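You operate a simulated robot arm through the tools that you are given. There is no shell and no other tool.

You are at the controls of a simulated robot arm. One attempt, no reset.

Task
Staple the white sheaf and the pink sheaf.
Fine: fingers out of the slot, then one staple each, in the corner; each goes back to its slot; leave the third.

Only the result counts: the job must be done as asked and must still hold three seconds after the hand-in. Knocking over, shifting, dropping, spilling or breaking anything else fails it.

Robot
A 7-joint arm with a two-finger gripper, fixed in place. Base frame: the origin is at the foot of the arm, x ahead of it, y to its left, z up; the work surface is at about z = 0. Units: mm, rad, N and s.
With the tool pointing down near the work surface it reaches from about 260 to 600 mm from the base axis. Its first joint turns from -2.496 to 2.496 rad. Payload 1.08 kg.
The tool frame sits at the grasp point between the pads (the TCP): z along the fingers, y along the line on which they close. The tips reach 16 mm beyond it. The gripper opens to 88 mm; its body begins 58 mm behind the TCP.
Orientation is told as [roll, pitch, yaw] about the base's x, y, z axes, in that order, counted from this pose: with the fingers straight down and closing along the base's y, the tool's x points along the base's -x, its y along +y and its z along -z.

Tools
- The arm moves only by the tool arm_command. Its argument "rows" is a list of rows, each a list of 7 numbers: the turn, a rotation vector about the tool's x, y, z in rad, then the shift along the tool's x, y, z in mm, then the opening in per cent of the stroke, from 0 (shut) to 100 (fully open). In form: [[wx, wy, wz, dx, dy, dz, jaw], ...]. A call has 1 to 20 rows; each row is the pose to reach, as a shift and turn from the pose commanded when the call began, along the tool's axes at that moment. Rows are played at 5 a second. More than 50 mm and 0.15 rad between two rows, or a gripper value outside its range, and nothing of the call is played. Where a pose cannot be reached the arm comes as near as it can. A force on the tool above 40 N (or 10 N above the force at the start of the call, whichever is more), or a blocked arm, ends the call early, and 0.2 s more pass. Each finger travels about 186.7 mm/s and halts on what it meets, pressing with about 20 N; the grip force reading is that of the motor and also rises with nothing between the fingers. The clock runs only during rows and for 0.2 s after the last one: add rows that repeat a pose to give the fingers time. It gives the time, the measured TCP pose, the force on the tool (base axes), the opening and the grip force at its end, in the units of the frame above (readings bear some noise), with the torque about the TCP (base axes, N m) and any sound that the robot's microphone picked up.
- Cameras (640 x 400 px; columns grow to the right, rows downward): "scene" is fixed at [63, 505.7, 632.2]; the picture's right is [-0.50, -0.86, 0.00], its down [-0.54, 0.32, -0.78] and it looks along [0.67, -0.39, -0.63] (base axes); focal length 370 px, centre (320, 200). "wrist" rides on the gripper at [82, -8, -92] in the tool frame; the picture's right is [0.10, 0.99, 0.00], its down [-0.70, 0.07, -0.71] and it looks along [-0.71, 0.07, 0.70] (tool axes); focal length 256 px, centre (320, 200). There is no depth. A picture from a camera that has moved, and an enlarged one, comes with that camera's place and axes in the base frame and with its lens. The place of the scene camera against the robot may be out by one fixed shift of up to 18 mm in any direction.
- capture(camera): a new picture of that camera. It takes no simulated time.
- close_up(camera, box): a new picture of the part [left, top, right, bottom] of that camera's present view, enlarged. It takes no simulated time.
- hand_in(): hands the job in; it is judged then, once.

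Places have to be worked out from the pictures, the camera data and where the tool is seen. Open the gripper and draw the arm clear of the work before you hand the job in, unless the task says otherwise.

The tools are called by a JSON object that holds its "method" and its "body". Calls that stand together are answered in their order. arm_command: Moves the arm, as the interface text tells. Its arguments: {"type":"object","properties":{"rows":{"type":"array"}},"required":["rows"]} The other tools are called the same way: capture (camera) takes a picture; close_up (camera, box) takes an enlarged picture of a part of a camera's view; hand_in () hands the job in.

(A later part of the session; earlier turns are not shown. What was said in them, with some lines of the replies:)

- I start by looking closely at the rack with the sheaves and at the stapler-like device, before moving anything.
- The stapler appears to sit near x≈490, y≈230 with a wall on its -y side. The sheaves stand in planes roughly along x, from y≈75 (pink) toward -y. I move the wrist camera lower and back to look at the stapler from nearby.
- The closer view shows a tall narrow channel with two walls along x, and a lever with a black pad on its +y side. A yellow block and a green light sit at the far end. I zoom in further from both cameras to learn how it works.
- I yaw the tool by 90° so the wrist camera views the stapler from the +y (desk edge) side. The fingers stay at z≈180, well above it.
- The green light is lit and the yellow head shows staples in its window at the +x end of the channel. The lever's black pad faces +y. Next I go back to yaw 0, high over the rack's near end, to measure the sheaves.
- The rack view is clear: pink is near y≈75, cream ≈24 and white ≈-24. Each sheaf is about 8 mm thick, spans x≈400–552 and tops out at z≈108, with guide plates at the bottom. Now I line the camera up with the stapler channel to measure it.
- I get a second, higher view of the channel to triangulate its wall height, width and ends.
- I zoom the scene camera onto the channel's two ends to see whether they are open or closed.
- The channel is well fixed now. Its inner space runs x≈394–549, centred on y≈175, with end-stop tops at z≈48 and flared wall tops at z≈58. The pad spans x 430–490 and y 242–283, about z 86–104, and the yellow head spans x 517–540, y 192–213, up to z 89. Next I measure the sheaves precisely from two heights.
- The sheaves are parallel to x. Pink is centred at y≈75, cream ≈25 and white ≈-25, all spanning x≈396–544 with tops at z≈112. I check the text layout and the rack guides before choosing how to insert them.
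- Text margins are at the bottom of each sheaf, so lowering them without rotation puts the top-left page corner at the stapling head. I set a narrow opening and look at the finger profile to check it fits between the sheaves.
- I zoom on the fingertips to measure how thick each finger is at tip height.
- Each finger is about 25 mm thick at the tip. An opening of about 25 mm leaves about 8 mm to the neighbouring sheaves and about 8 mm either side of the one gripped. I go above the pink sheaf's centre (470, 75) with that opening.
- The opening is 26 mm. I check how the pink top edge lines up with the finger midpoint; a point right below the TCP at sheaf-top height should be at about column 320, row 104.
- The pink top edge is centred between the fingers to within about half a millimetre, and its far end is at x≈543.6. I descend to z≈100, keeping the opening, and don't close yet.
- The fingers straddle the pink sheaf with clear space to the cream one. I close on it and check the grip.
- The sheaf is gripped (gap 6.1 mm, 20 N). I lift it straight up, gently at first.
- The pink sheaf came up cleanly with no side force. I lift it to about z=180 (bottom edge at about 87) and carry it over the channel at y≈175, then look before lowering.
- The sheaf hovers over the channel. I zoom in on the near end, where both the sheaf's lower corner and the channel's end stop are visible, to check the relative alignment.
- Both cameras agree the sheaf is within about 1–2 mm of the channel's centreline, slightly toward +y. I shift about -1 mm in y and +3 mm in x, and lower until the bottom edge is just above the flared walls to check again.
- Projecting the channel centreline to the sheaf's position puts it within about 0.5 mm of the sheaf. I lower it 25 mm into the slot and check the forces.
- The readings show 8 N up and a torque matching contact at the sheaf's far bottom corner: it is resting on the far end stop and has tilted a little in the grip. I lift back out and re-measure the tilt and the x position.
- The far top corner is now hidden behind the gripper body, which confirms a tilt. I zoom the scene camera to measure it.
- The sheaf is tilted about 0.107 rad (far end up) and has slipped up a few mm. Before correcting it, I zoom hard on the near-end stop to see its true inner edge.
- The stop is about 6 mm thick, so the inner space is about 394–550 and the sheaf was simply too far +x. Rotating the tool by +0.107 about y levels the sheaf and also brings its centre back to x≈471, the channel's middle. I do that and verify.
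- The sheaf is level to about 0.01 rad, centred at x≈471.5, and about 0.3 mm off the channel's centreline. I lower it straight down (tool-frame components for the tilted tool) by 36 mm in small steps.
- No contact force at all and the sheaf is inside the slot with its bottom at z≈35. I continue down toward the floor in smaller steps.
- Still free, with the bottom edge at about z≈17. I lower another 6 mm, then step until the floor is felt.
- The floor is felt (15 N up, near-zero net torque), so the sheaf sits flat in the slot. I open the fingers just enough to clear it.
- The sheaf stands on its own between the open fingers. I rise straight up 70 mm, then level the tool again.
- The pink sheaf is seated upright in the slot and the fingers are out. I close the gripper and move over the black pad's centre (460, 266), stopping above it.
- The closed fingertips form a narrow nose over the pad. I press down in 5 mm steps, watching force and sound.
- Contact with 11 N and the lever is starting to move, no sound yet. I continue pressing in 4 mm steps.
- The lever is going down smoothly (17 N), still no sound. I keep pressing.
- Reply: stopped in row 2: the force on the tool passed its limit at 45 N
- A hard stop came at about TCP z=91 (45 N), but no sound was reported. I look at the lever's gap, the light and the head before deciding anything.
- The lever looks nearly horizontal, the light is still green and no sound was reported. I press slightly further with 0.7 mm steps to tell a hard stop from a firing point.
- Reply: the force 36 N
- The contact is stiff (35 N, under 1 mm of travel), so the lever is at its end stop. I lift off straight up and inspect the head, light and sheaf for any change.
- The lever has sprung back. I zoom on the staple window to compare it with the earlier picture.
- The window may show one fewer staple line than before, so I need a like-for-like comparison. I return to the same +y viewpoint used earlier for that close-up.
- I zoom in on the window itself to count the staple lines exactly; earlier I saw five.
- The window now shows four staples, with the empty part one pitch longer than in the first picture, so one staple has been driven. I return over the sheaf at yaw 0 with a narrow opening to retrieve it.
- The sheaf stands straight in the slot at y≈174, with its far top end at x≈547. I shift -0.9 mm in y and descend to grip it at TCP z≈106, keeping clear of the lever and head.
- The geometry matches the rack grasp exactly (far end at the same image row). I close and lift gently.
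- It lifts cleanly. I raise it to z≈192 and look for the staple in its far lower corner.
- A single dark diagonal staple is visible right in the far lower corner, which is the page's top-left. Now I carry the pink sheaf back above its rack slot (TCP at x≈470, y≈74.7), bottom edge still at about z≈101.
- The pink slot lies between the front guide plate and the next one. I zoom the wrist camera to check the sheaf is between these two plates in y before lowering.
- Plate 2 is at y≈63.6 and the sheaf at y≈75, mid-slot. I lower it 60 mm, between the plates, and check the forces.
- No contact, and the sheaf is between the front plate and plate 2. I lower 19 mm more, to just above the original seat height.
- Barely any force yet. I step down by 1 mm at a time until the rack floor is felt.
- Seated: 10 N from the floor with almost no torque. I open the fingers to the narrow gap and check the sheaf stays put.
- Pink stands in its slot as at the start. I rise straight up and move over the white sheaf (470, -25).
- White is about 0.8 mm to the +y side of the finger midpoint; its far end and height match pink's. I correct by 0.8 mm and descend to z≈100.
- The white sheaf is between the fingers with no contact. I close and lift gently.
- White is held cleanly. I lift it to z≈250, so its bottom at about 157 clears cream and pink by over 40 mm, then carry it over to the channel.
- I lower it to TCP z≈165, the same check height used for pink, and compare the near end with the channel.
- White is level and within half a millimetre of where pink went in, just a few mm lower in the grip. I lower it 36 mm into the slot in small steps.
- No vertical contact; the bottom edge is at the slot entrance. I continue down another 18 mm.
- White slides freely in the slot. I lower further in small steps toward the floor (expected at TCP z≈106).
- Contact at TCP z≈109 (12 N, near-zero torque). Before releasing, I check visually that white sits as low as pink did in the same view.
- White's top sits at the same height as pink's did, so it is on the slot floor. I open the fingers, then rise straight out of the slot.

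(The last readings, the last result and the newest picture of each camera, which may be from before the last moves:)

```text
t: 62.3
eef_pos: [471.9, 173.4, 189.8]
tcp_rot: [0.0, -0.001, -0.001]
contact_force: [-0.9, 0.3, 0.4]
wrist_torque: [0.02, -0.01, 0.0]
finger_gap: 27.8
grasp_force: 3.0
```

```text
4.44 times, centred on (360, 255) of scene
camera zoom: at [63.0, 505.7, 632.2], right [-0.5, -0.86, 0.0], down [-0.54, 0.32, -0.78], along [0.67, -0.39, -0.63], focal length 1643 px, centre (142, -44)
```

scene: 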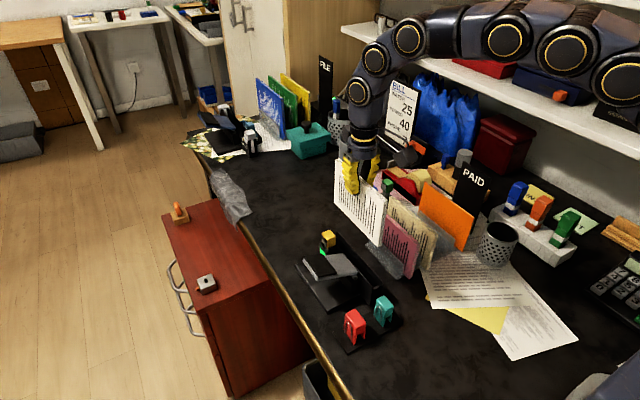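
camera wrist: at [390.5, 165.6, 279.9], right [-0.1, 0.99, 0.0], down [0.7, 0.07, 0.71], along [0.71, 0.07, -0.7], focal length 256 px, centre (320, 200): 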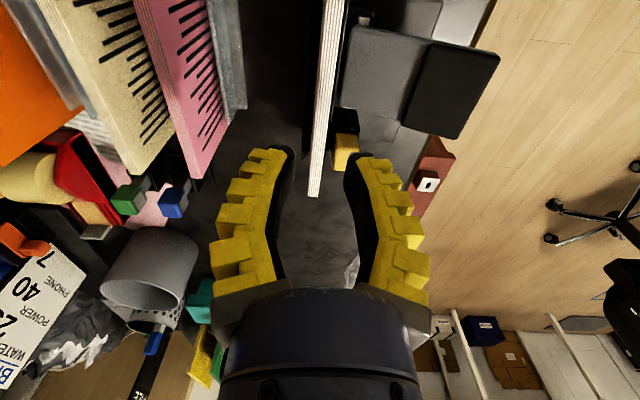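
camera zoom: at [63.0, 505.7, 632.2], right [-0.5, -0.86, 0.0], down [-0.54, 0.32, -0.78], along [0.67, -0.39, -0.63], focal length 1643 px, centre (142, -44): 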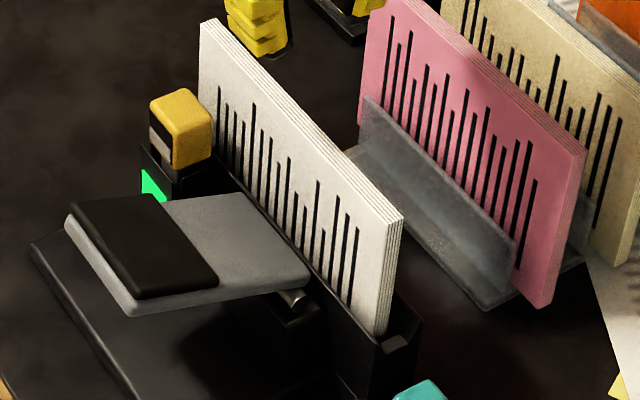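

White is standing in the slot, but the contact height suggests it may sit a couple of mm higher than pink finally did. I measure its top relative to the wall top in a high zoom.

{"method": "close_up", "body": {"camera": "scene", "box": [360, 245, 400, 295]}}

{"method": "close_up", "body": {"camera": "scene", "box": [320, 205, 360, 255]}}

```text
8.00 times, centred on (380, 270) of scene
camera zoom: at [63.0, 505.7, 632.2], right [-0.5, -0.86, 0.0], down [-0.54, 0.32, -0.78], along [0.67, -0.39, -0.63], focal length 2958 px, centre (-160, -360)
```

zoom: 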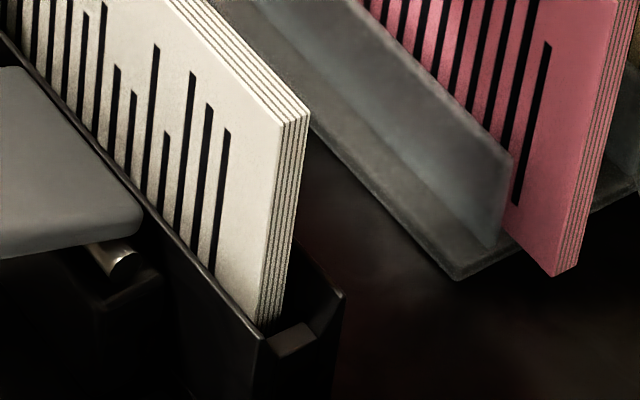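

```text
8.00 times, centred on (340, 230) of scene
camera zoom: at [63.0, 505.7, 632.2], right [-0.5, -0.86, 0.0], down [-0.54, 0.32, -0.78], along [0.67, -0.39, -0.63], focal length 2958 px, centre (160, -40)
```

zoom: 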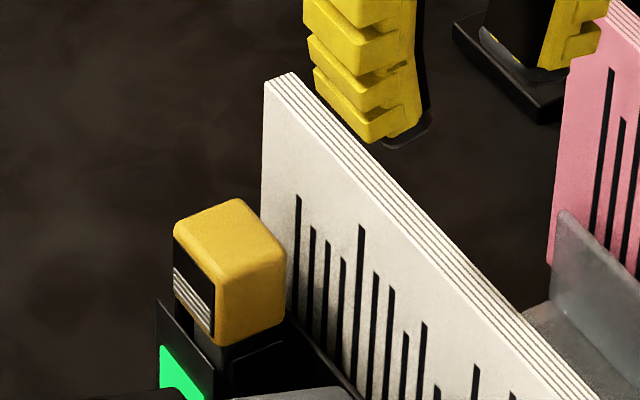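

White's far end is about 2 mm higher than level, so it isn't quite down at that end. I close the fingers and press its top edge down gently near x≈503 to seat it, watching force in small steps.

{"method": "arm_command", "body": {"rows": [[0, 0, 0, -10, 0.6, 0, 10], [0, 0, 0, -22, 1.3, 0, 0], [0, 0, 0, -32, 1.3, 10, 0], [0, 0, 0, -32, 1.3, 30, 0], [0, 0, 0, -32, 1.3, 45, 0], [0, 0, 0, -32, 1.3, 50, 0], [0, 0, 0, -32, 1.3, 50, 0]]}}

{"method": "capture", "body": {"camera": "wrist"}}

{"method": "close_up", "body": {"camera": "scene", "box": [310, 190, 390, 270]}}

```text
t: 63.9
eef_pos: [503.6, 176.3, 137.1]
tcp_rot: [0.002, -0.001, 0.001]
contact_force: [-0.8, 0.2, -0.9]
wrist_torque: [0.02, 0.0, -0.04]
finger_gap: 0.0
grasp_force: 20.2
```

```text
taken
camera wrist: at [422.1, 167.7, 229.2], right [-0.1, 0.99, 0.0], down [0.7, 0.07, 0.71], along [0.71, 0.07, -0.7], focal length 256 px, centre (320, 200)
```

wrist: 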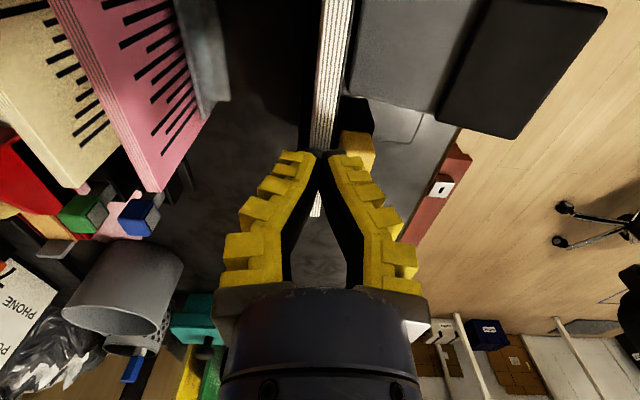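

```text
5.00 times, centred on (350, 230) of scene
camera zoom: at [63.0, 505.7, 632.2], right [-0.5, -0.86, 0.0], down [-0.54, 0.32, -0.78], along [0.67, -0.39, -0.63], focal length 1849 px, centre (170, 50)
```

zoom: 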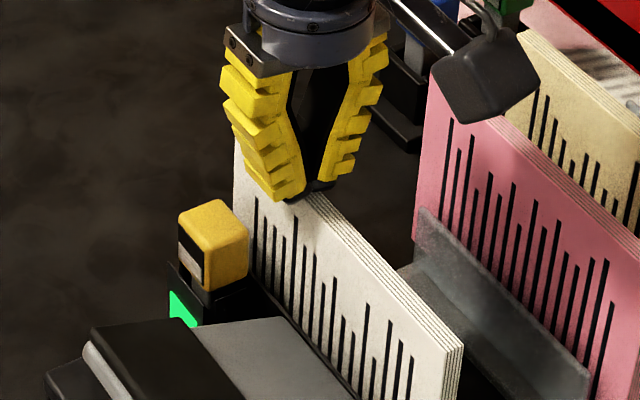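

The tips are just above the top edge with no contact yet. I lower in 1 mm steps.

{"method": "arm_command", "body": {"rows": [[0, 0, 0, 0, 0, 1, 0], [0, 0, 0, 0, 0, 2, 0], [0, 0, 0, 0, 0, 2, 0]]}}

```text
t: 64.7
eef_pos: [503.7, 175.8, 137.0]
tcp_rot: [0.002, -0.002, -0.001]
contact_force: [-0.3, -0.4, 4.4]
wrist_torque: [-0.02, 0.0, 0.01]
finger_gap: 0.0
grasp_force: 20.3
```

Contact at 4 N, at a top height of about z≈120.5. I push 1–2 mm more to see whether it yields or is already on the floor.

{"method": "arm_command", "body": {"rows": [[0, 0, 0, 0, 0, 0.7, 0], [0, 0, 0, 0, 0, 1.4, 0], [0, 0, 0, 0, 0, 1.4, 0]]}}

```text
t: 65.5
eef_pos: [504.7, 176.3, 135.8]
tcp_rot: [0.005, -0.004, 0.0]
contact_force: [-4.9, 0.2, 15.5]
wrist_torque: [-0.03, 0.06, 0.0]
finger_gap: 6.0
grasp_force: 19.9
```

It feels about as stiff as a floor contact. One more small push to be sure, then I back off and look.

{"method": "arm_command", "body": {"rows": [[0, 0, 0, 0, 0, 0.8, 0], [0, 0, 0, 0, 0, 0.8, 0]]}}

{"method": "close_up", "body": {"camera": "scene", "box": [310, 190, 390, 270]}}

```text
t: 66.1
eef_pos: [503.8, 175.9, 135.0]
tcp_rot: [0.005, -0.003, 0.0]
contact_force: [-8.0, -0.8, 26.0]
wrist_torque: [-0.11, 0.14, -0.01]
finger_gap: 6.1
grasp_force: 20.1
```

```text
5.00 times, centred on (350, 230) of scene
camera zoom: at [63.0, 505.7, 632.2], right [-0.5, -0.86, 0.0], down [-0.54, 0.32, -0.78], along [0.67, -0.39, -0.63], focal length 1849 px, centre (170, 50)
```

zoom: 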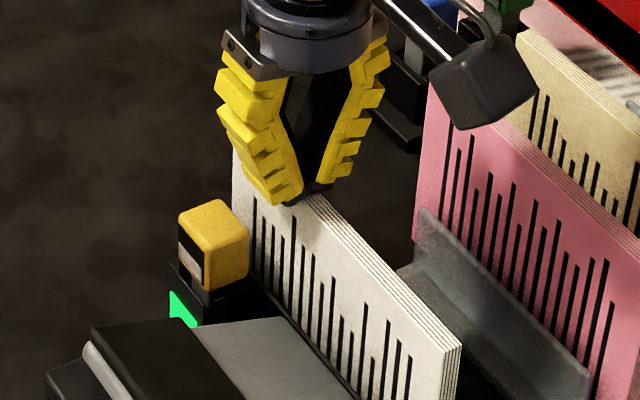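

26 N with no further travel: the sheaf is firmly on the slot floor. I back off upward and re-check its level.

{"method": "arm_command", "body": {"rows": [[0, 0, 0, 0, 0, -5, 0], [0, 0, 0, 0, 0, -25, 0], [0, 0, 0, 0, 0, -55, 0], [0, 0, 0, 0, 0, -55, 0]]}}

{"method": "close_up", "body": {"camera": "scene", "box": [360, 245, 400, 295]}}

{"method": "close_up", "body": {"camera": "scene", "box": [320, 205, 360, 255]}}

{"method": "capture", "body": {"camera": "wrist"}}

```text
t: 67.1
eef_pos: [503.7, 175.9, 189.2]
tcp_rot: [0.003, -0.001, -0.001]
contact_force: [0.1, 0.4, -0.7]
wrist_torque: [0.0, 0.0, 0.03]
finger_gap: 0.1
grasp_force: 20.0
```

```text
8.00 times, centred on (380, 270) of scene
camera zoom: at [63.0, 505.7, 632.2], right [-0.5, -0.86, 0.0], down [-0.54, 0.32, -0.78], along [0.67, -0.39, -0.63], focal length 2958 px, centre (-160, -360)
```

zoom: 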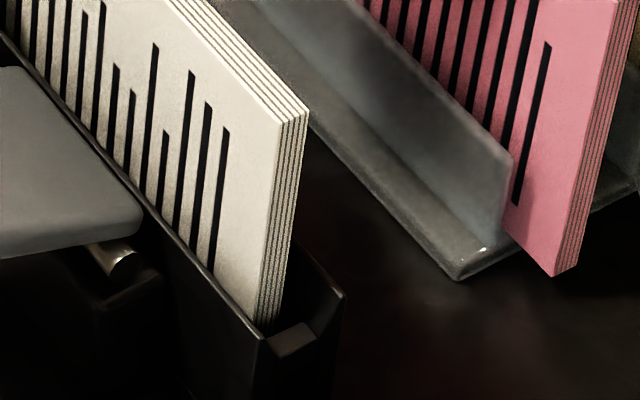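

```text
8.00 times, centred on (340, 230) of scene
camera zoom: at [63.0, 505.7, 632.2], right [-0.5, -0.86, 0.0], down [-0.54, 0.32, -0.78], along [0.67, -0.39, -0.63], focal length 2958 px, centre (160, -40)
```

zoom: 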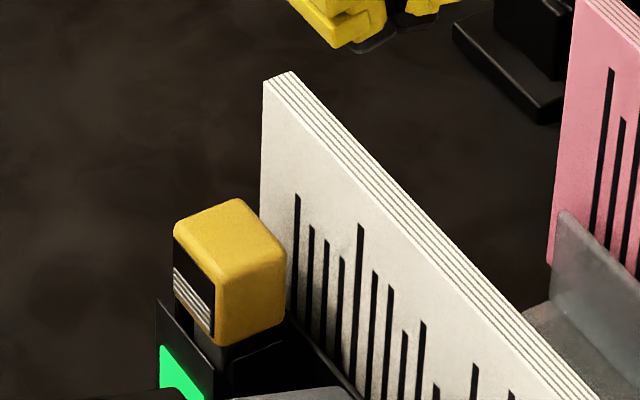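

```text
taken
camera wrist: at [422.4, 167.8, 280.1], right [-0.1, 0.99, 0.0], down [0.7, 0.07, 0.71], along [0.71, 0.07, -0.7], focal length 256 px, centre (320, 200)
```

wrist: 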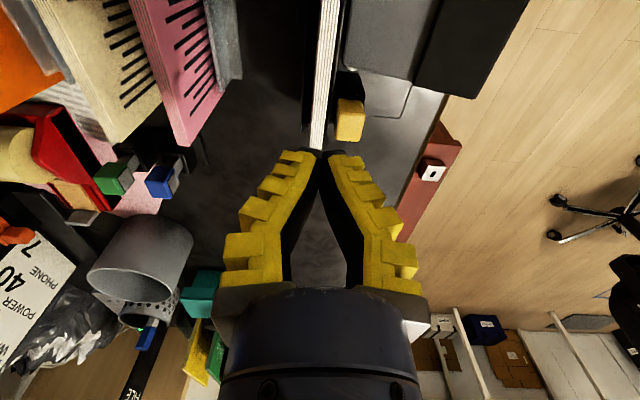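

White is unchanged and fully seated, with the fingers clear of the slot. I move the closed fingers over the pad again (460, 266).

{"method": "arm_command", "body": {"rows": [[0, 0, 0, 14, 30, 0, 0], [0, 0, 0, 29, 62, 0, 0], [0, 0, 0, 43, 91, 0, 0], [0, 0, 0, 43, 91, 25, 0], [0, 0, 0, 43, 91, 49, 0], [0, 0, 0, 43, 91, 49, 0]]}}

{"method": "close_up", "body": {"camera": "scene", "box": [290, 180, 410, 300]}}

```text
t: 68.5
eef_pos: [461.2, 266.5, 139.8]
tcp_rot: [0.003, -0.002, -0.001]
contact_force: [0.1, -0.4, -0.6]
wrist_torque: [-0.02, -0.01, 0.03]
finger_gap: 0.2
grasp_force: 19.7
```

```text
3.33 times, centred on (350, 240) of scene
camera zoom: at [63.0, 505.7, 632.2], right [-0.5, -0.86, 0.0], down [-0.54, 0.32, -0.78], along [0.67, -0.39, -0.63], focal length 1232 px, centre (220, 67)
```

zoom: 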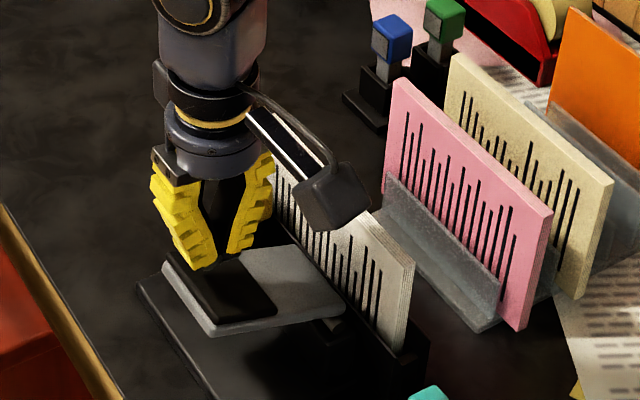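

Same starting pose as the first press. I press the pad in one steady stroke, slowing near the end stop at TCP z≈91–92.

{"method": "arm_command", "body": {"rows": [[0, 0, 0, 0, 0, 12, 0], [0, 0, 0, 0, 0, 22, 0], [0, 0, 0, 0, 0, 29, 0], [0, 0, 0, 0, 0, 35, 0], [0, 0, 0, 0, 0, 40, 0], [0, 0, 0, 0, 0, 44, 0], [0, 0, 0, 0, 0, 46, 0], [0, 0, 0, 0, 0, 47.5, 0], [0, 0, 0, 0, 0, 48.5, 0], [0, 0, 0, 0, 0, 49.5, 0]]}}

{"method": "close_up", "body": {"camera": "scene", "box": [290, 200, 410, 310]}}

```text
t: 70.8
eef_pos: [462.1, 268.4, 93.5]
tcp_rot: [0.005, -0.006, 0.0]
contact_force: [-4.0, -3.0, 14.1]
wrist_torque: [0.05, 0.06, 0.04]
finger_gap: 6.0
grasp_force: 22.4
stopped in row 10: the force on the tool passed its limit at 41 N (the readings are from after the stop); the commanded pose is now the measured one
```

```text
3.64 times, centred on (350, 255) of scene
camera zoom: at [63.0, 505.7, 632.2], right [-0.5, -0.86, 0.0], down [-0.54, 0.32, -0.78], along [0.67, -0.39, -0.63], focal length 1344 px, centre (211, 0)
```

zoom: 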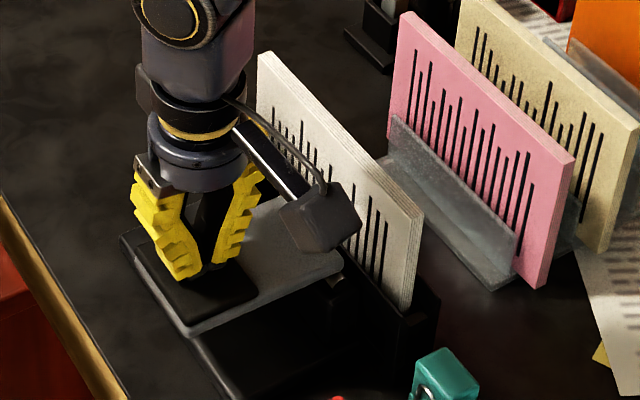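

Same end stop as with pink (41 N). As before, I hold with a slight extra push, without releasing, so this stroke matches the first one.

{"method": "arm_command", "body": {"rows": [[0, 0, 0, 0, 0, 0.7, 0], [0, 0, 0, 0, 0, 1.4, 0], [0, 0, 0, 0, 0, 1.4, 0]]}}

{"method": "capture", "body": {"camera": "wrist"}}

```text
t: 71.6
eef_pos: [462.3, 269.9, 93.1]
tcp_rot: [0.006, -0.005, 0.0]
contact_force: [-11.0, -1.3, 33.1]
wrist_torque: [0.13, 0.2, 0.01]
finger_gap: 5.9
grasp_force: 22.0
```

```text
taken
camera wrist: at [380.0, 260.7, 183.6], right [-0.1, 0.99, 0.01], down [0.7, 0.07, 0.71], along [0.71, 0.08, -0.7], focal length 256 px, centre (320, 200)
```

wrist: 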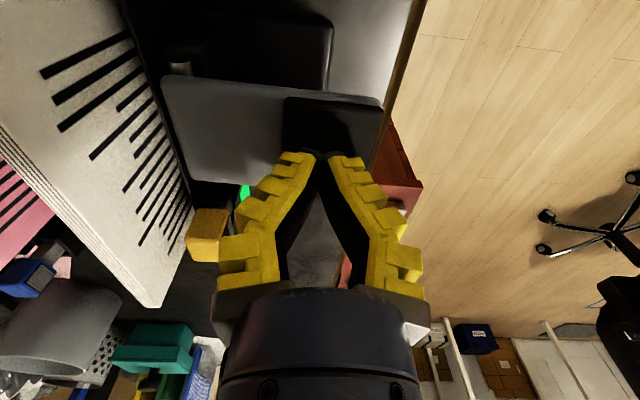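

The lever is fully down at 33 N, the same as the first time. I lift off straight up and count the staples in the window.

{"method": "arm_command", "body": {"rows": [[0, 0, 0, 0, 0, -10, 0], [0, 0, 0, 0, 0, -30, 0], [0, 0, 0, 0, 0, -65, 0], [0, 0, 0, 0, 0, -107, 0], [0, 0, 0, 0, 0, -130, 0], [0, 0, 0, 0, 0, -130, 0]]}}

{"method": "close_up", "body": {"camera": "scene", "box": [318, 235, 333, 250]}}

{"method": "close_up", "body": {"camera": "scene", "box": [300, 200, 400, 300]}}

```text
t: 73.0
eef_pos: [460.9, 268.0, 222.1]
tcp_rot: [0.002, -0.001, -0.001]
contact_force: [-0.7, -1.1, 0.6]
wrist_torque: [-0.01, 0.02, 0.01]
finger_gap: 0.0
grasp_force: 22.5
```

```text
16.00 times, centred on (326, 242) of scene
camera zoom: at [63.0, 505.7, 632.2], right [-0.5, -0.86, 0.0], down [-0.54, 0.32, -0.78], along [0.67, -0.39, -0.63], focal length 5916 px, centre (232, -480)
```

zoom: 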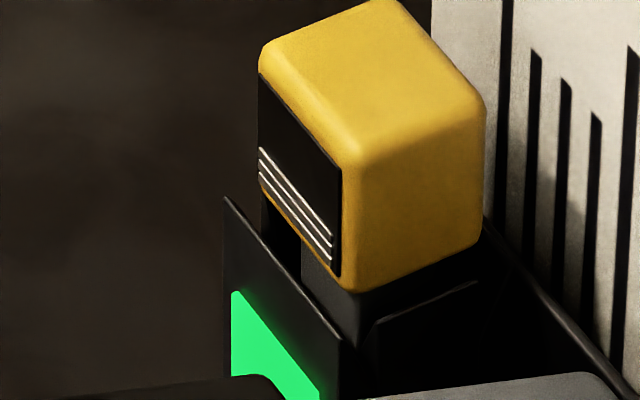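

```text
4.00 times, centred on (350, 250) of scene
camera zoom: at [63.0, 505.7, 632.2], right [-0.5, -0.86, 0.0], down [-0.54, 0.32, -0.78], along [0.67, -0.39, -0.63], focal length 1479 px, centre (200, 0)
```

zoom: 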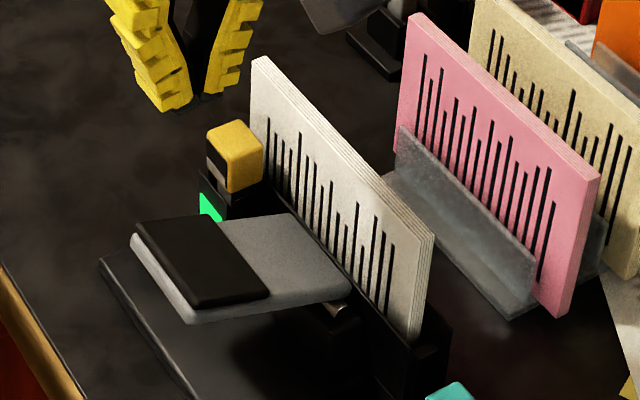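

The window now shows three lines (it was four in this same view), so white got exactly one staple. I go back over the sheaf with the narrow opening.

{"method": "arm_command", "body": {"rows": [[0, 0, 0, -3, -25, 0, 10], [0, 0, 0, -6, -55, 0, 26], [0, 0, 0, -9, -80, 5, 26], [0, 0, 0, -10.3, -93.2, 12, 26], [0, 0, 0, -10.3, -93.2, 22, 26], [0, 0, 0, -10.3, -93.2, 22, 26]]}}

{"method": "capture", "body": {"camera": "wrist"}}

{"method": "close_up", "body": {"camera": "wrist", "box": [240, 80, 400, 200]}}

```text
t: 74.4
eef_pos: [469.4, 173.8, 198.9]
tcp_rot: [0.004, -0.002, 0.0]
contact_force: [-0.2, -0.3, -0.1]
wrist_torque: [0.0, 0.01, 0.02]
finger_gap: 27.8
grasp_force: 4.1
```

```text
taken
camera wrist: at [389.0, 165.7, 289.6], right [-0.1, 0.99, 0.0], down [0.7, 0.07, 0.71], along [0.71, 0.08, -0.7], focal length 256 px, centre (320, 200)
```

wrist: 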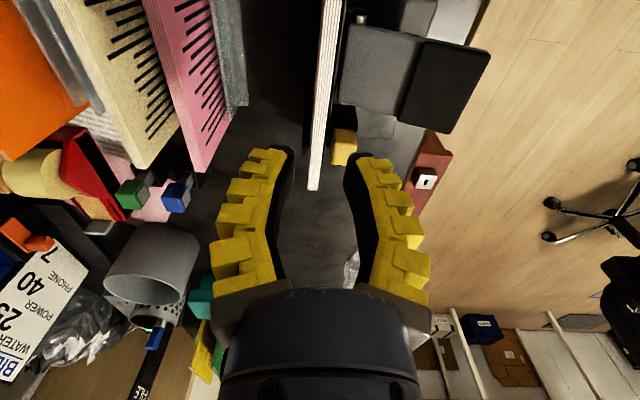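

```text
3.33 times, centred on (320, 140) of wrist
camera zoom: at [389.0, 165.7, 289.6], right [-0.1, 0.99, 0.0], down [0.7, 0.07, 0.71], along [0.71, 0.08, -0.7], focal length 853 px, centre (320, 400)
```

zoom: 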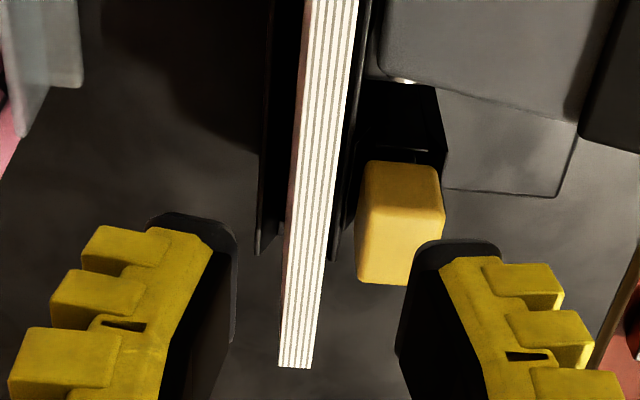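

White is about 0.7 mm toward +y and its centre is about 2.5 mm ahead in x. I correct both and descend to grip height (TCP z≈107.5).

{"method": "arm_command", "body": {"rows": [[0, 0, 0, -1, 0.7, 30, 26], [0, 0, 0, -2, 0.7, 55, 26], [0, 0, 0, -2.5, 0.7, 75, 26], [0, 0, 0, -2.5, 0.7, 86, 26], [0, 0, 0, -2.5, 0.7, 91, 26], [0, 0, 0, -2.5, 0.7, 91, 26]]}}

{"method": "capture", "body": {"camera": "wrist"}}

{"method": "close_up", "body": {"camera": "scene", "box": [310, 200, 410, 300]}}

```text
t: 75.8
eef_pos: [473.5, 176.2, 106.8]
tcp_rot: [0.004, -0.004, -0.001]
contact_force: [0.9, -1.0, 0.0]
wrist_torque: [-0.02, 0.0, 0.0]
finger_gap: 28.0
grasp_force: 3.3
```

```text
taken
camera wrist: at [392.2, 167.6, 198.5], right [-0.1, 0.99, 0.0], down [0.7, 0.07, 0.71], along [0.71, 0.08, -0.7], focal length 256 px, centre (320, 200)
```

wrist: 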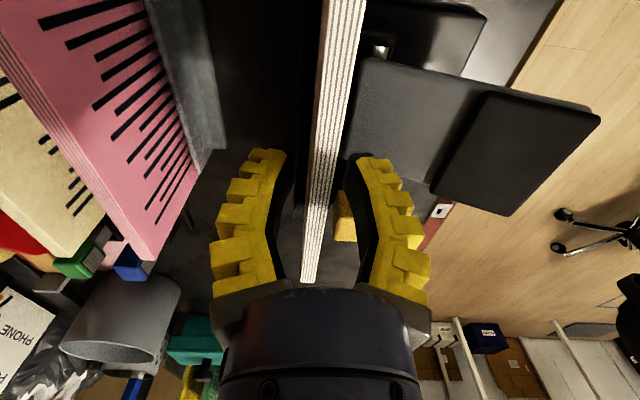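

```text
4.00 times, centred on (360, 250) of scene
camera zoom: at [63.0, 505.7, 632.2], right [-0.5, -0.86, 0.0], down [-0.54, 0.32, -0.78], along [0.67, -0.39, -0.63], focal length 1479 px, centre (160, 0)
```

zoom: 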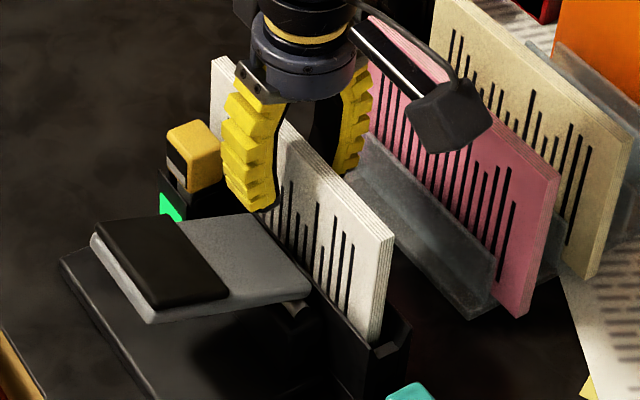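

Aligned as before. I close and lift gently.

{"method": "arm_command", "body": {"rows": [[0, 0, 0, 0, 0, 0, 0], [0, 0, 0, 0, 0, 0, 0], [0, 0, 0, 0, 0, 0, 0], [0, 0, 0, 0, 0, -3, 0], [0, 0, 0, 0, 0, -8, 0], [0, 0, 0, 0, 0, -15, 0], [0, 0, 0, 0, 0, -15, 0]]}}

{"method": "capture", "body": {"camera": "wrist"}}

```text
t: 77.4
eef_pos: [473.3, 175.6, 121.9]
tcp_rot: [0.003, -0.004, 0.0]
contact_force: [0.2, -0.6, -2.0]
wrist_torque: [-0.04, -0.01, 0.0]
finger_gap: 6.4
grasp_force: 20.9
```

```text
taken
camera wrist: at [392.1, 167.3, 213.5], right [-0.1, 0.99, 0.0], down [0.7, 0.07, 0.71], along [0.71, 0.08, -0.7], focal length 256 px, centre (320, 200)
```

wrist: 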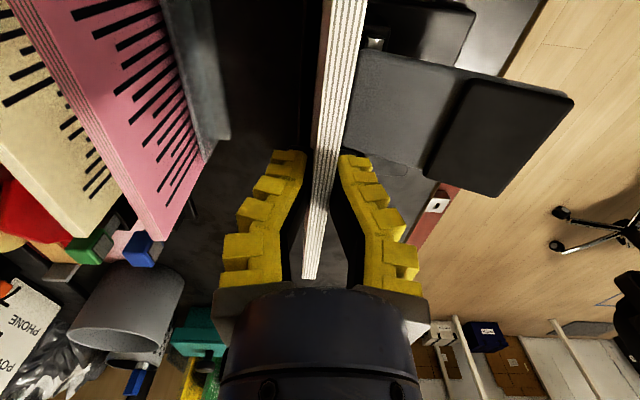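

White comes free. I lift it to z≈250 and look at its far lower corner for the staple.

{"method": "arm_command", "body": {"rows": [[0, 0, 0, 0, 0, -25, 0], [0, 0, 0, 0, 0, -60, 0], [0, 0, 0, 0, 0, -95, 0], [0, 0, 0, 0, 0, -128, 0], [0, 0, 0, 0, 0, -128, 0]]}}

{"method": "capture", "body": {"camera": "scene"}}

{"method": "close_up", "body": {"camera": "scene", "box": [320, 170, 370, 220]}}

```text
t: 78.6
eef_pos: [474.0, 176.2, 251.3]
tcp_rot: [0.004, -0.004, 0.0]
contact_force: [0.3, 0.4, -1.0]
wrist_torque: [0.01, 0.03, -0.02]
finger_gap: 5.9
grasp_force: 19.8
```

```text
taken
```

scene: 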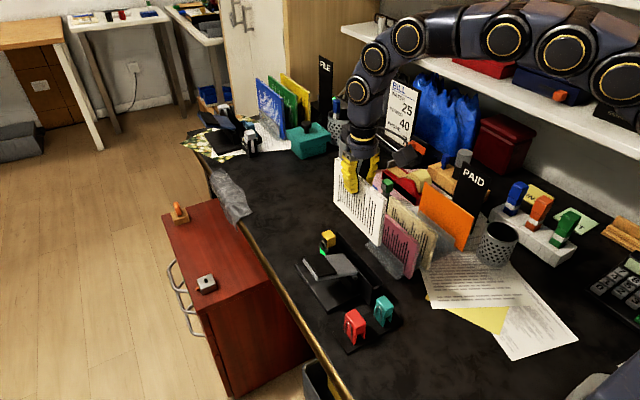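

```text
8.00 times, centred on (345, 195) of scene
camera zoom: at [63.0, 505.7, 632.2], right [-0.5, -0.86, 0.0], down [-0.54, 0.32, -0.78], along [0.67, -0.39, -0.63], focal length 2958 px, centre (120, 240)
```

zoom: 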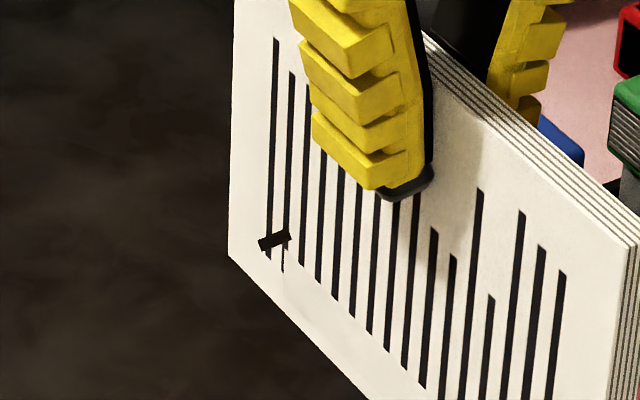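

White carries one staple in the correct corner. I carry it back at z≈250 over pink and cream to its slot at y≈-25.

{"method": "arm_command", "body": {"rows": [[0, 0, 0, 0.5, -20, 0, 0], [0, 0, 0, 1, -50, 0, 0], [0, 0, 0, 1.5, -85, 0, 0], [0, 0, 0, 2, -120, 0, 0], [0, 0, 0, 2.5, -155, 0, 0], [0, 0, 0, 3, -182, 0, 0], [0, 0, 0, 3.5, -200.3, 0, 0], [0, 0, 0, 3.5, -200.3, 0, 0]]}}

{"method": "capture", "body": {"camera": "wrist"}}

{"method": "close_up", "body": {"camera": "wrist", "box": [240, 0, 400, 150]}}

{"method": "close_up", "body": {"camera": "scene", "box": [360, 140, 480, 280]}}

```text
t: 80.4
eef_pos: [470.9, -25.9, 251.7]
tcp_rot: [0.003, -0.003, 0.001]
contact_force: [0.4, -0.2, -2.2]
wrist_torque: [-0.04, 0.01, 0.0]
finger_gap: 5.9
grasp_force: 20.0
```

```text
taken
camera wrist: at [388.5, -34.2, 341.5], right [-0.1, 0.99, 0.0], down [0.7, 0.07, 0.71], along [0.71, 0.08, -0.7], focal length 256 px, centre (320, 200)
```

wrist: 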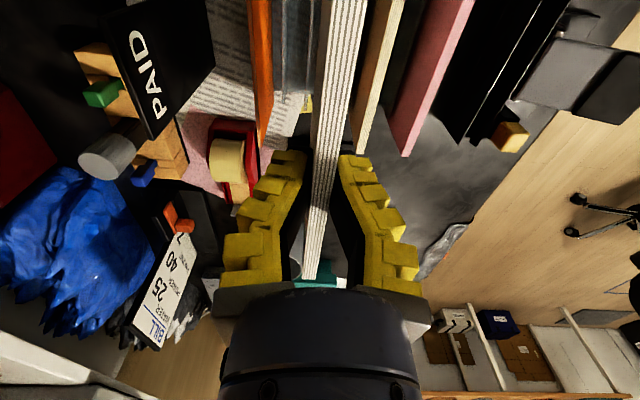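

```text
2.67 times, centred on (320, 75) of wrist
camera zoom: at [388.5, -34.2, 341.5], right [-0.1, 0.99, 0.0], down [0.7, 0.07, 0.71], along [0.71, 0.08, -0.7], focal length 683 px, centre (320, 533)
```

zoom: 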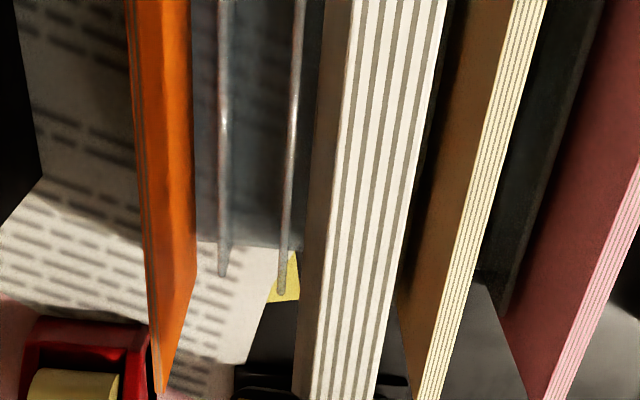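

```text
2.86 times, centred on (420, 210) of scene
camera zoom: at [63.0, 505.7, 632.2], right [-0.5, -0.86, 0.0], down [-0.54, 0.32, -0.78], along [0.67, -0.39, -0.63], focal length 1056 px, centre (34, 171)
```

zoom: 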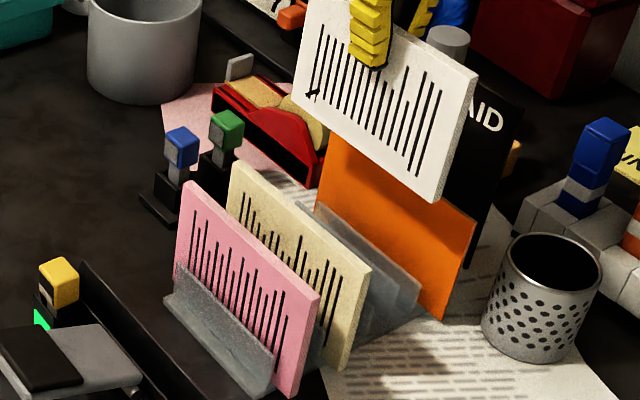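

White is 10.9 mm from its left guide plate, while pink seated at 11.2 mm, so I shift +0.3 mm in y. I lower 125 mm in stages, watching for contact.

{"method": "arm_command", "body": {"rows": [[0, 0, 0, 0, 0.3, 30, 0], [0, 0, 0, 0, 0.3, 60, 0], [0, 0, 0, 0, 0.3, 85, 0], [0, 0, 0, 0, 0.3, 100, 0], [0, 0, 0, 0, 0.3, 110, 0], [0, 0, 0, 0, 0.3, 118, 0], [0, 0, 0, 0, 0.3, 126, 0], [0, 0, 0, 0, 0.3, 126, 0]]}}

{"method": "close_up", "body": {"camera": "scene", "box": [350, 150, 490, 290]}}

{"method": "capture", "body": {"camera": "wrist"}}

```text
t: 82.2
eef_pos: [469.2, -25.5, 123.4]
tcp_rot: [0.003, -0.004, -0.001]
contact_force: [0.9, 0.8, -1.5]
wrist_torque: [-0.01, -0.03, -0.01]
finger_gap: 6.0
grasp_force: 20.1
```

```text
2.86 times, centred on (420, 220) of scene
camera zoom: at [63.0, 505.7, 632.2], right [-0.5, -0.86, 0.0], down [-0.54, 0.32, -0.78], along [0.67, -0.39, -0.63], focal length 1056 px, centre (34, 143)
```

zoom: 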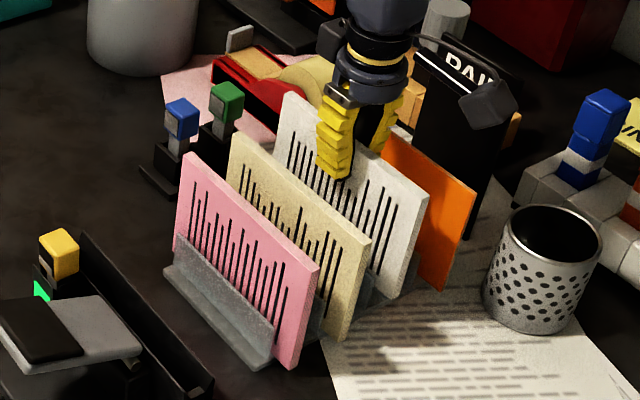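

```text
taken
camera wrist: at [388.7, -32.5, 214.8], right [-0.1, 0.99, 0.0], down [0.7, 0.07, 0.71], along [0.71, 0.08, -0.7], focal length 256 px, centre (320, 200)
```

wrist: 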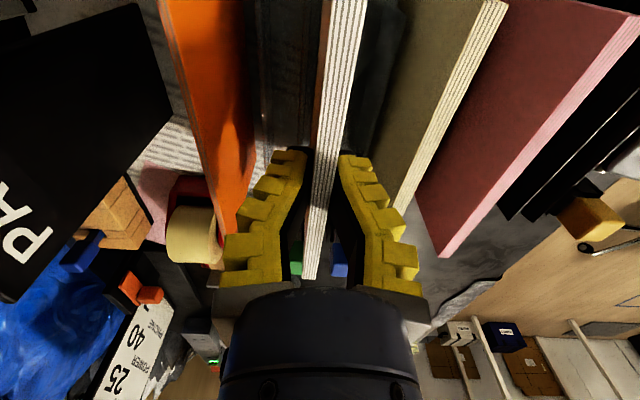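

No contact, and white is between its guide plates with clear space to cream and orange. I lower another 21 mm to just above the rack floor.

{"method": "arm_command", "body": {"rows": [[0, 0, 0, 0, 0, 8, 0], [0, 0, 0, 0, 0, 14, 0], [0, 0, 0, 0, 0, 18, 0], [0, 0, 0, 0, 0, 20, 0], [0, 0, 0, 0, 0, 20, 0]]}}

```text
t: 83.4
eef_pos: [471.3, -24.5, 103.9]
tcp_rot: [0.002, -0.001, 0.001]
contact_force: [0.0, 0.0, 0.1]
wrist_torque: [-0.01, 0.02, 0.01]
finger_gap: 5.9
grasp_force: 19.8
```

{"method": "arm_command", "body": {"rows": [[0, 0, 0, 0, 0, 1, 0], [0, 0, 0, 0, 0, 1.7, 0], [0, 0, 0, 0, 0, 1.7, 0]]}}

```text
t: 84.2
eef_pos: [470.7, -24.8, 102.5]
tcp_rot: [0.004, -0.004, 0.002]
contact_force: [-0.4, -0.5, -0.4]
wrist_torque: [0.0, 0.0, 0.03]
finger_gap: 6.0
grasp_force: 20.3
```

Still no firm contact. I continue in small steps until the rack floor is felt.

{"method": "arm_command", "body": {"rows": [[0, 0, 0, 0, 0, 1, 0], [0, 0, 0, 0, 0, 1.7, 0], [0, 0, 0, 0, 0, 1.7, 0]]}}

```text
t: 85.0
eef_pos: [470.7, -24.1, 101.7]
tcp_rot: [0.003, -0.003, 0.001]
contact_force: [-2.1, -0.2, 9.7]
wrist_torque: [0.0, 0.04, 0.02]
finger_gap: 5.9
grasp_force: 19.9
```

Seated: 9.7 N, no torque, just like pink. I open to the narrow gap and check.

{"method": "arm_command", "body": {"rows": [[0, 0, 0, 0, 0, 0, 24], [0, 0, 0, 0, 0, 0, 24], [0, 0, 0, 0, 0, 0, 24]]}}

{"method": "capture", "body": {"camera": "wrist"}}

{"method": "close_up", "body": {"camera": "scene", "box": [350, 150, 490, 290]}}

```text
t: 85.8
eef_pos: [470.8, -23.2, 99.9]
tcp_rot: [0.002, -0.003, 0.002]
contact_force: [-0.2, 0.6, 0.0]
wrist_torque: [0.03, -0.02, 0.02]
finger_gap: 26.1
grasp_force: 4.0
```

```text
taken
camera wrist: at [389.0, -32.3, 191.5], right [-0.1, 0.99, 0.0], down [0.7, 0.07, 0.71], along [0.71, 0.08, -0.7], focal length 256 px, centre (320, 200)
```

wrist: 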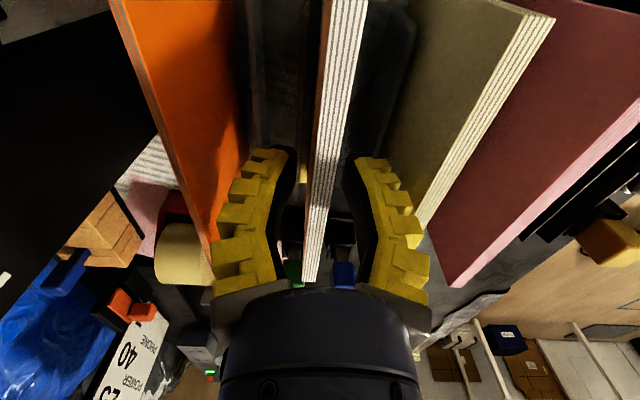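

```text
2.86 times, centred on (420, 220) of scene
camera zoom: at [63.0, 505.7, 632.2], right [-0.5, -0.86, 0.0], down [-0.54, 0.32, -0.78], along [0.67, -0.39, -0.63], focal length 1056 px, centre (34, 143)
```

zoom: 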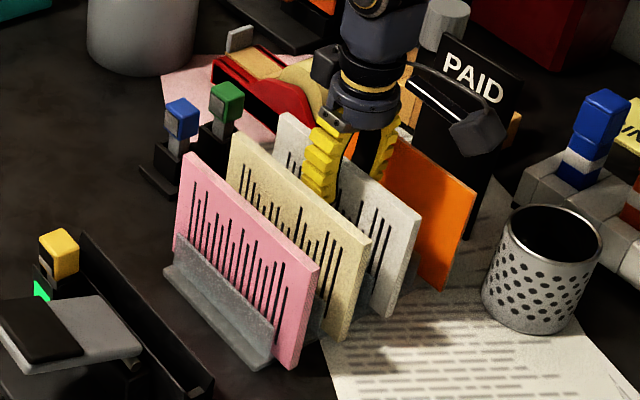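

White stands in its slot as at the start. I rise straight up, then draw the arm away to a clear, high position and open the gripper.

{"method": "arm_command", "body": {"rows": [[0, 0, 0, 0, 0, -10, 24], [0, 0, 0, 0, 0, -30, 24], [0, 0, 0, 0, 0, -65, 24], [0, 0, 0, 0, 0, -105, 24], [0, 0, 0, 0, 0, -150, 24], [0, 0, 0, 10, 0, -195, 24], [0, 0, 0, 30, 20, -230, 40], [0, 0, 0, 50, 40, -245, 70], [0, 0, 0, 70, 60, -250, 100], [0, 0, 0, 90, 60, -250, 100], [0, 0, 0, 90, 60, -250, 100]]}}

{"method": "capture", "body": {"camera": "scene"}}

{"method": "capture", "body": {"camera": "wrist"}}

{"method": "close_up", "body": {"camera": "scene", "box": [350, 150, 490, 290]}}

{"method": "close_up", "body": {"camera": "scene", "box": [280, 220, 420, 360]}}

```text
t: 88.2
eef_pos: [379.4, 35.1, 350.5]
tcp_rot: [0.004, -0.002, 0.001]
contact_force: [-0.6, -0.7, 0.8]
wrist_torque: [-0.01, 0.02, -0.02]
finger_gap: 87.9
grasp_force: 0.1
```

```text
taken
```

scene: 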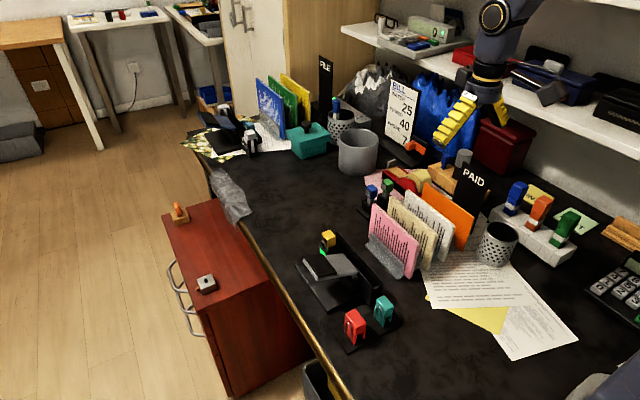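

```text
taken
camera wrist: at [297.9, 27.1, 441.7], right [-0.1, 0.99, 0.0], down [0.7, 0.07, 0.71], along [0.71, 0.08, -0.7], focal length 256 px, centre (320, 200)
```

wrist: 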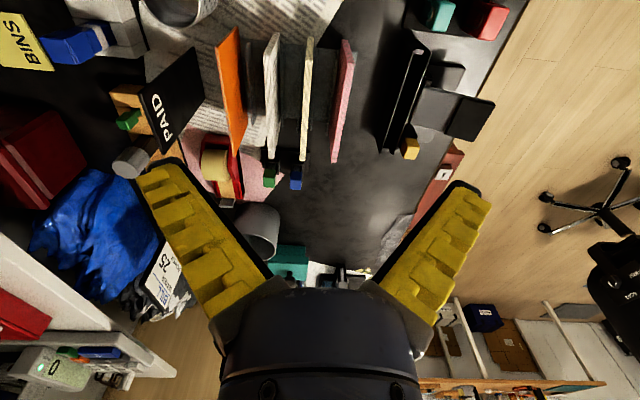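

```text
2.86 times, centred on (420, 220) of scene
camera zoom: at [63.0, 505.7, 632.2], right [-0.5, -0.86, 0.0], down [-0.54, 0.32, -0.78], along [0.67, -0.39, -0.63], focal length 1056 px, centre (34, 143)
```

zoom: 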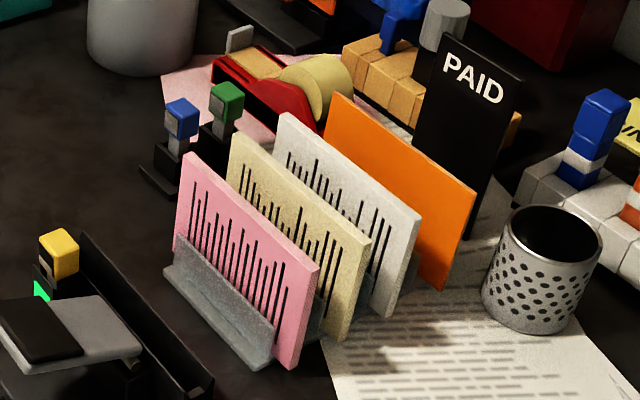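

```text
2.86 times, centred on (350, 290) of scene
camera zoom: at [63.0, 505.7, 632.2], right [-0.5, -0.86, 0.0], down [-0.54, 0.32, -0.78], along [0.67, -0.39, -0.63], focal length 1056 px, centre (234, -57)
```

zoom: 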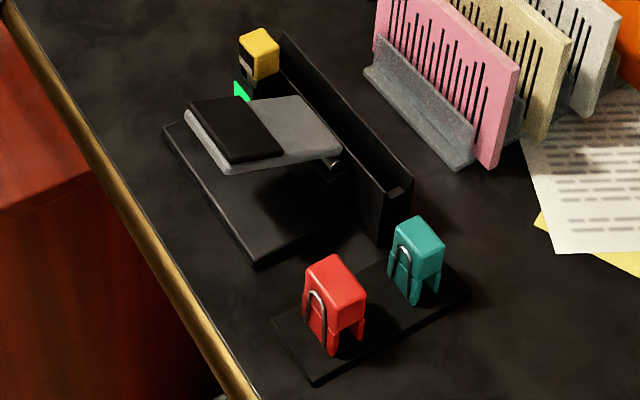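

Pink and white are back upright in their slots, each with one staple in the same corner. Cream, the stapler and everything else are where they were in the first pictures, and the arm is clear with the gripper open. I hand the job in.

{"method": "hand_in", "body": {}}

```text
The job is handed in.
```

The job is handed in: the white and pink sheaves each have one staple in the corner and are back in their own slots. The third (cream) sheaf was left alone.

- **Staples:** I saw one staple on each sheaf as I lifted it out of the stapler, in the page's top-left corner. The stapler's window dropped by one each time, ending at three. No sound was reported for either press.
- **Fingers:** They were clear of the slot before each press.
- **Retry on pink:** On the first try, pink caught on the stapler's end stop and tilted a few millimetres in the grip. I lifted it out, levelled it and inserted it again without contact.
- **Extra push on white:** One end looked slightly high in the stapler slot, so I pressed its top edge down before stapling. It was already on the floor of the slot.
- **Surroundings:** The final pictures show the stapler and everything else nearby where they started. The arm is clear with the gripper open.
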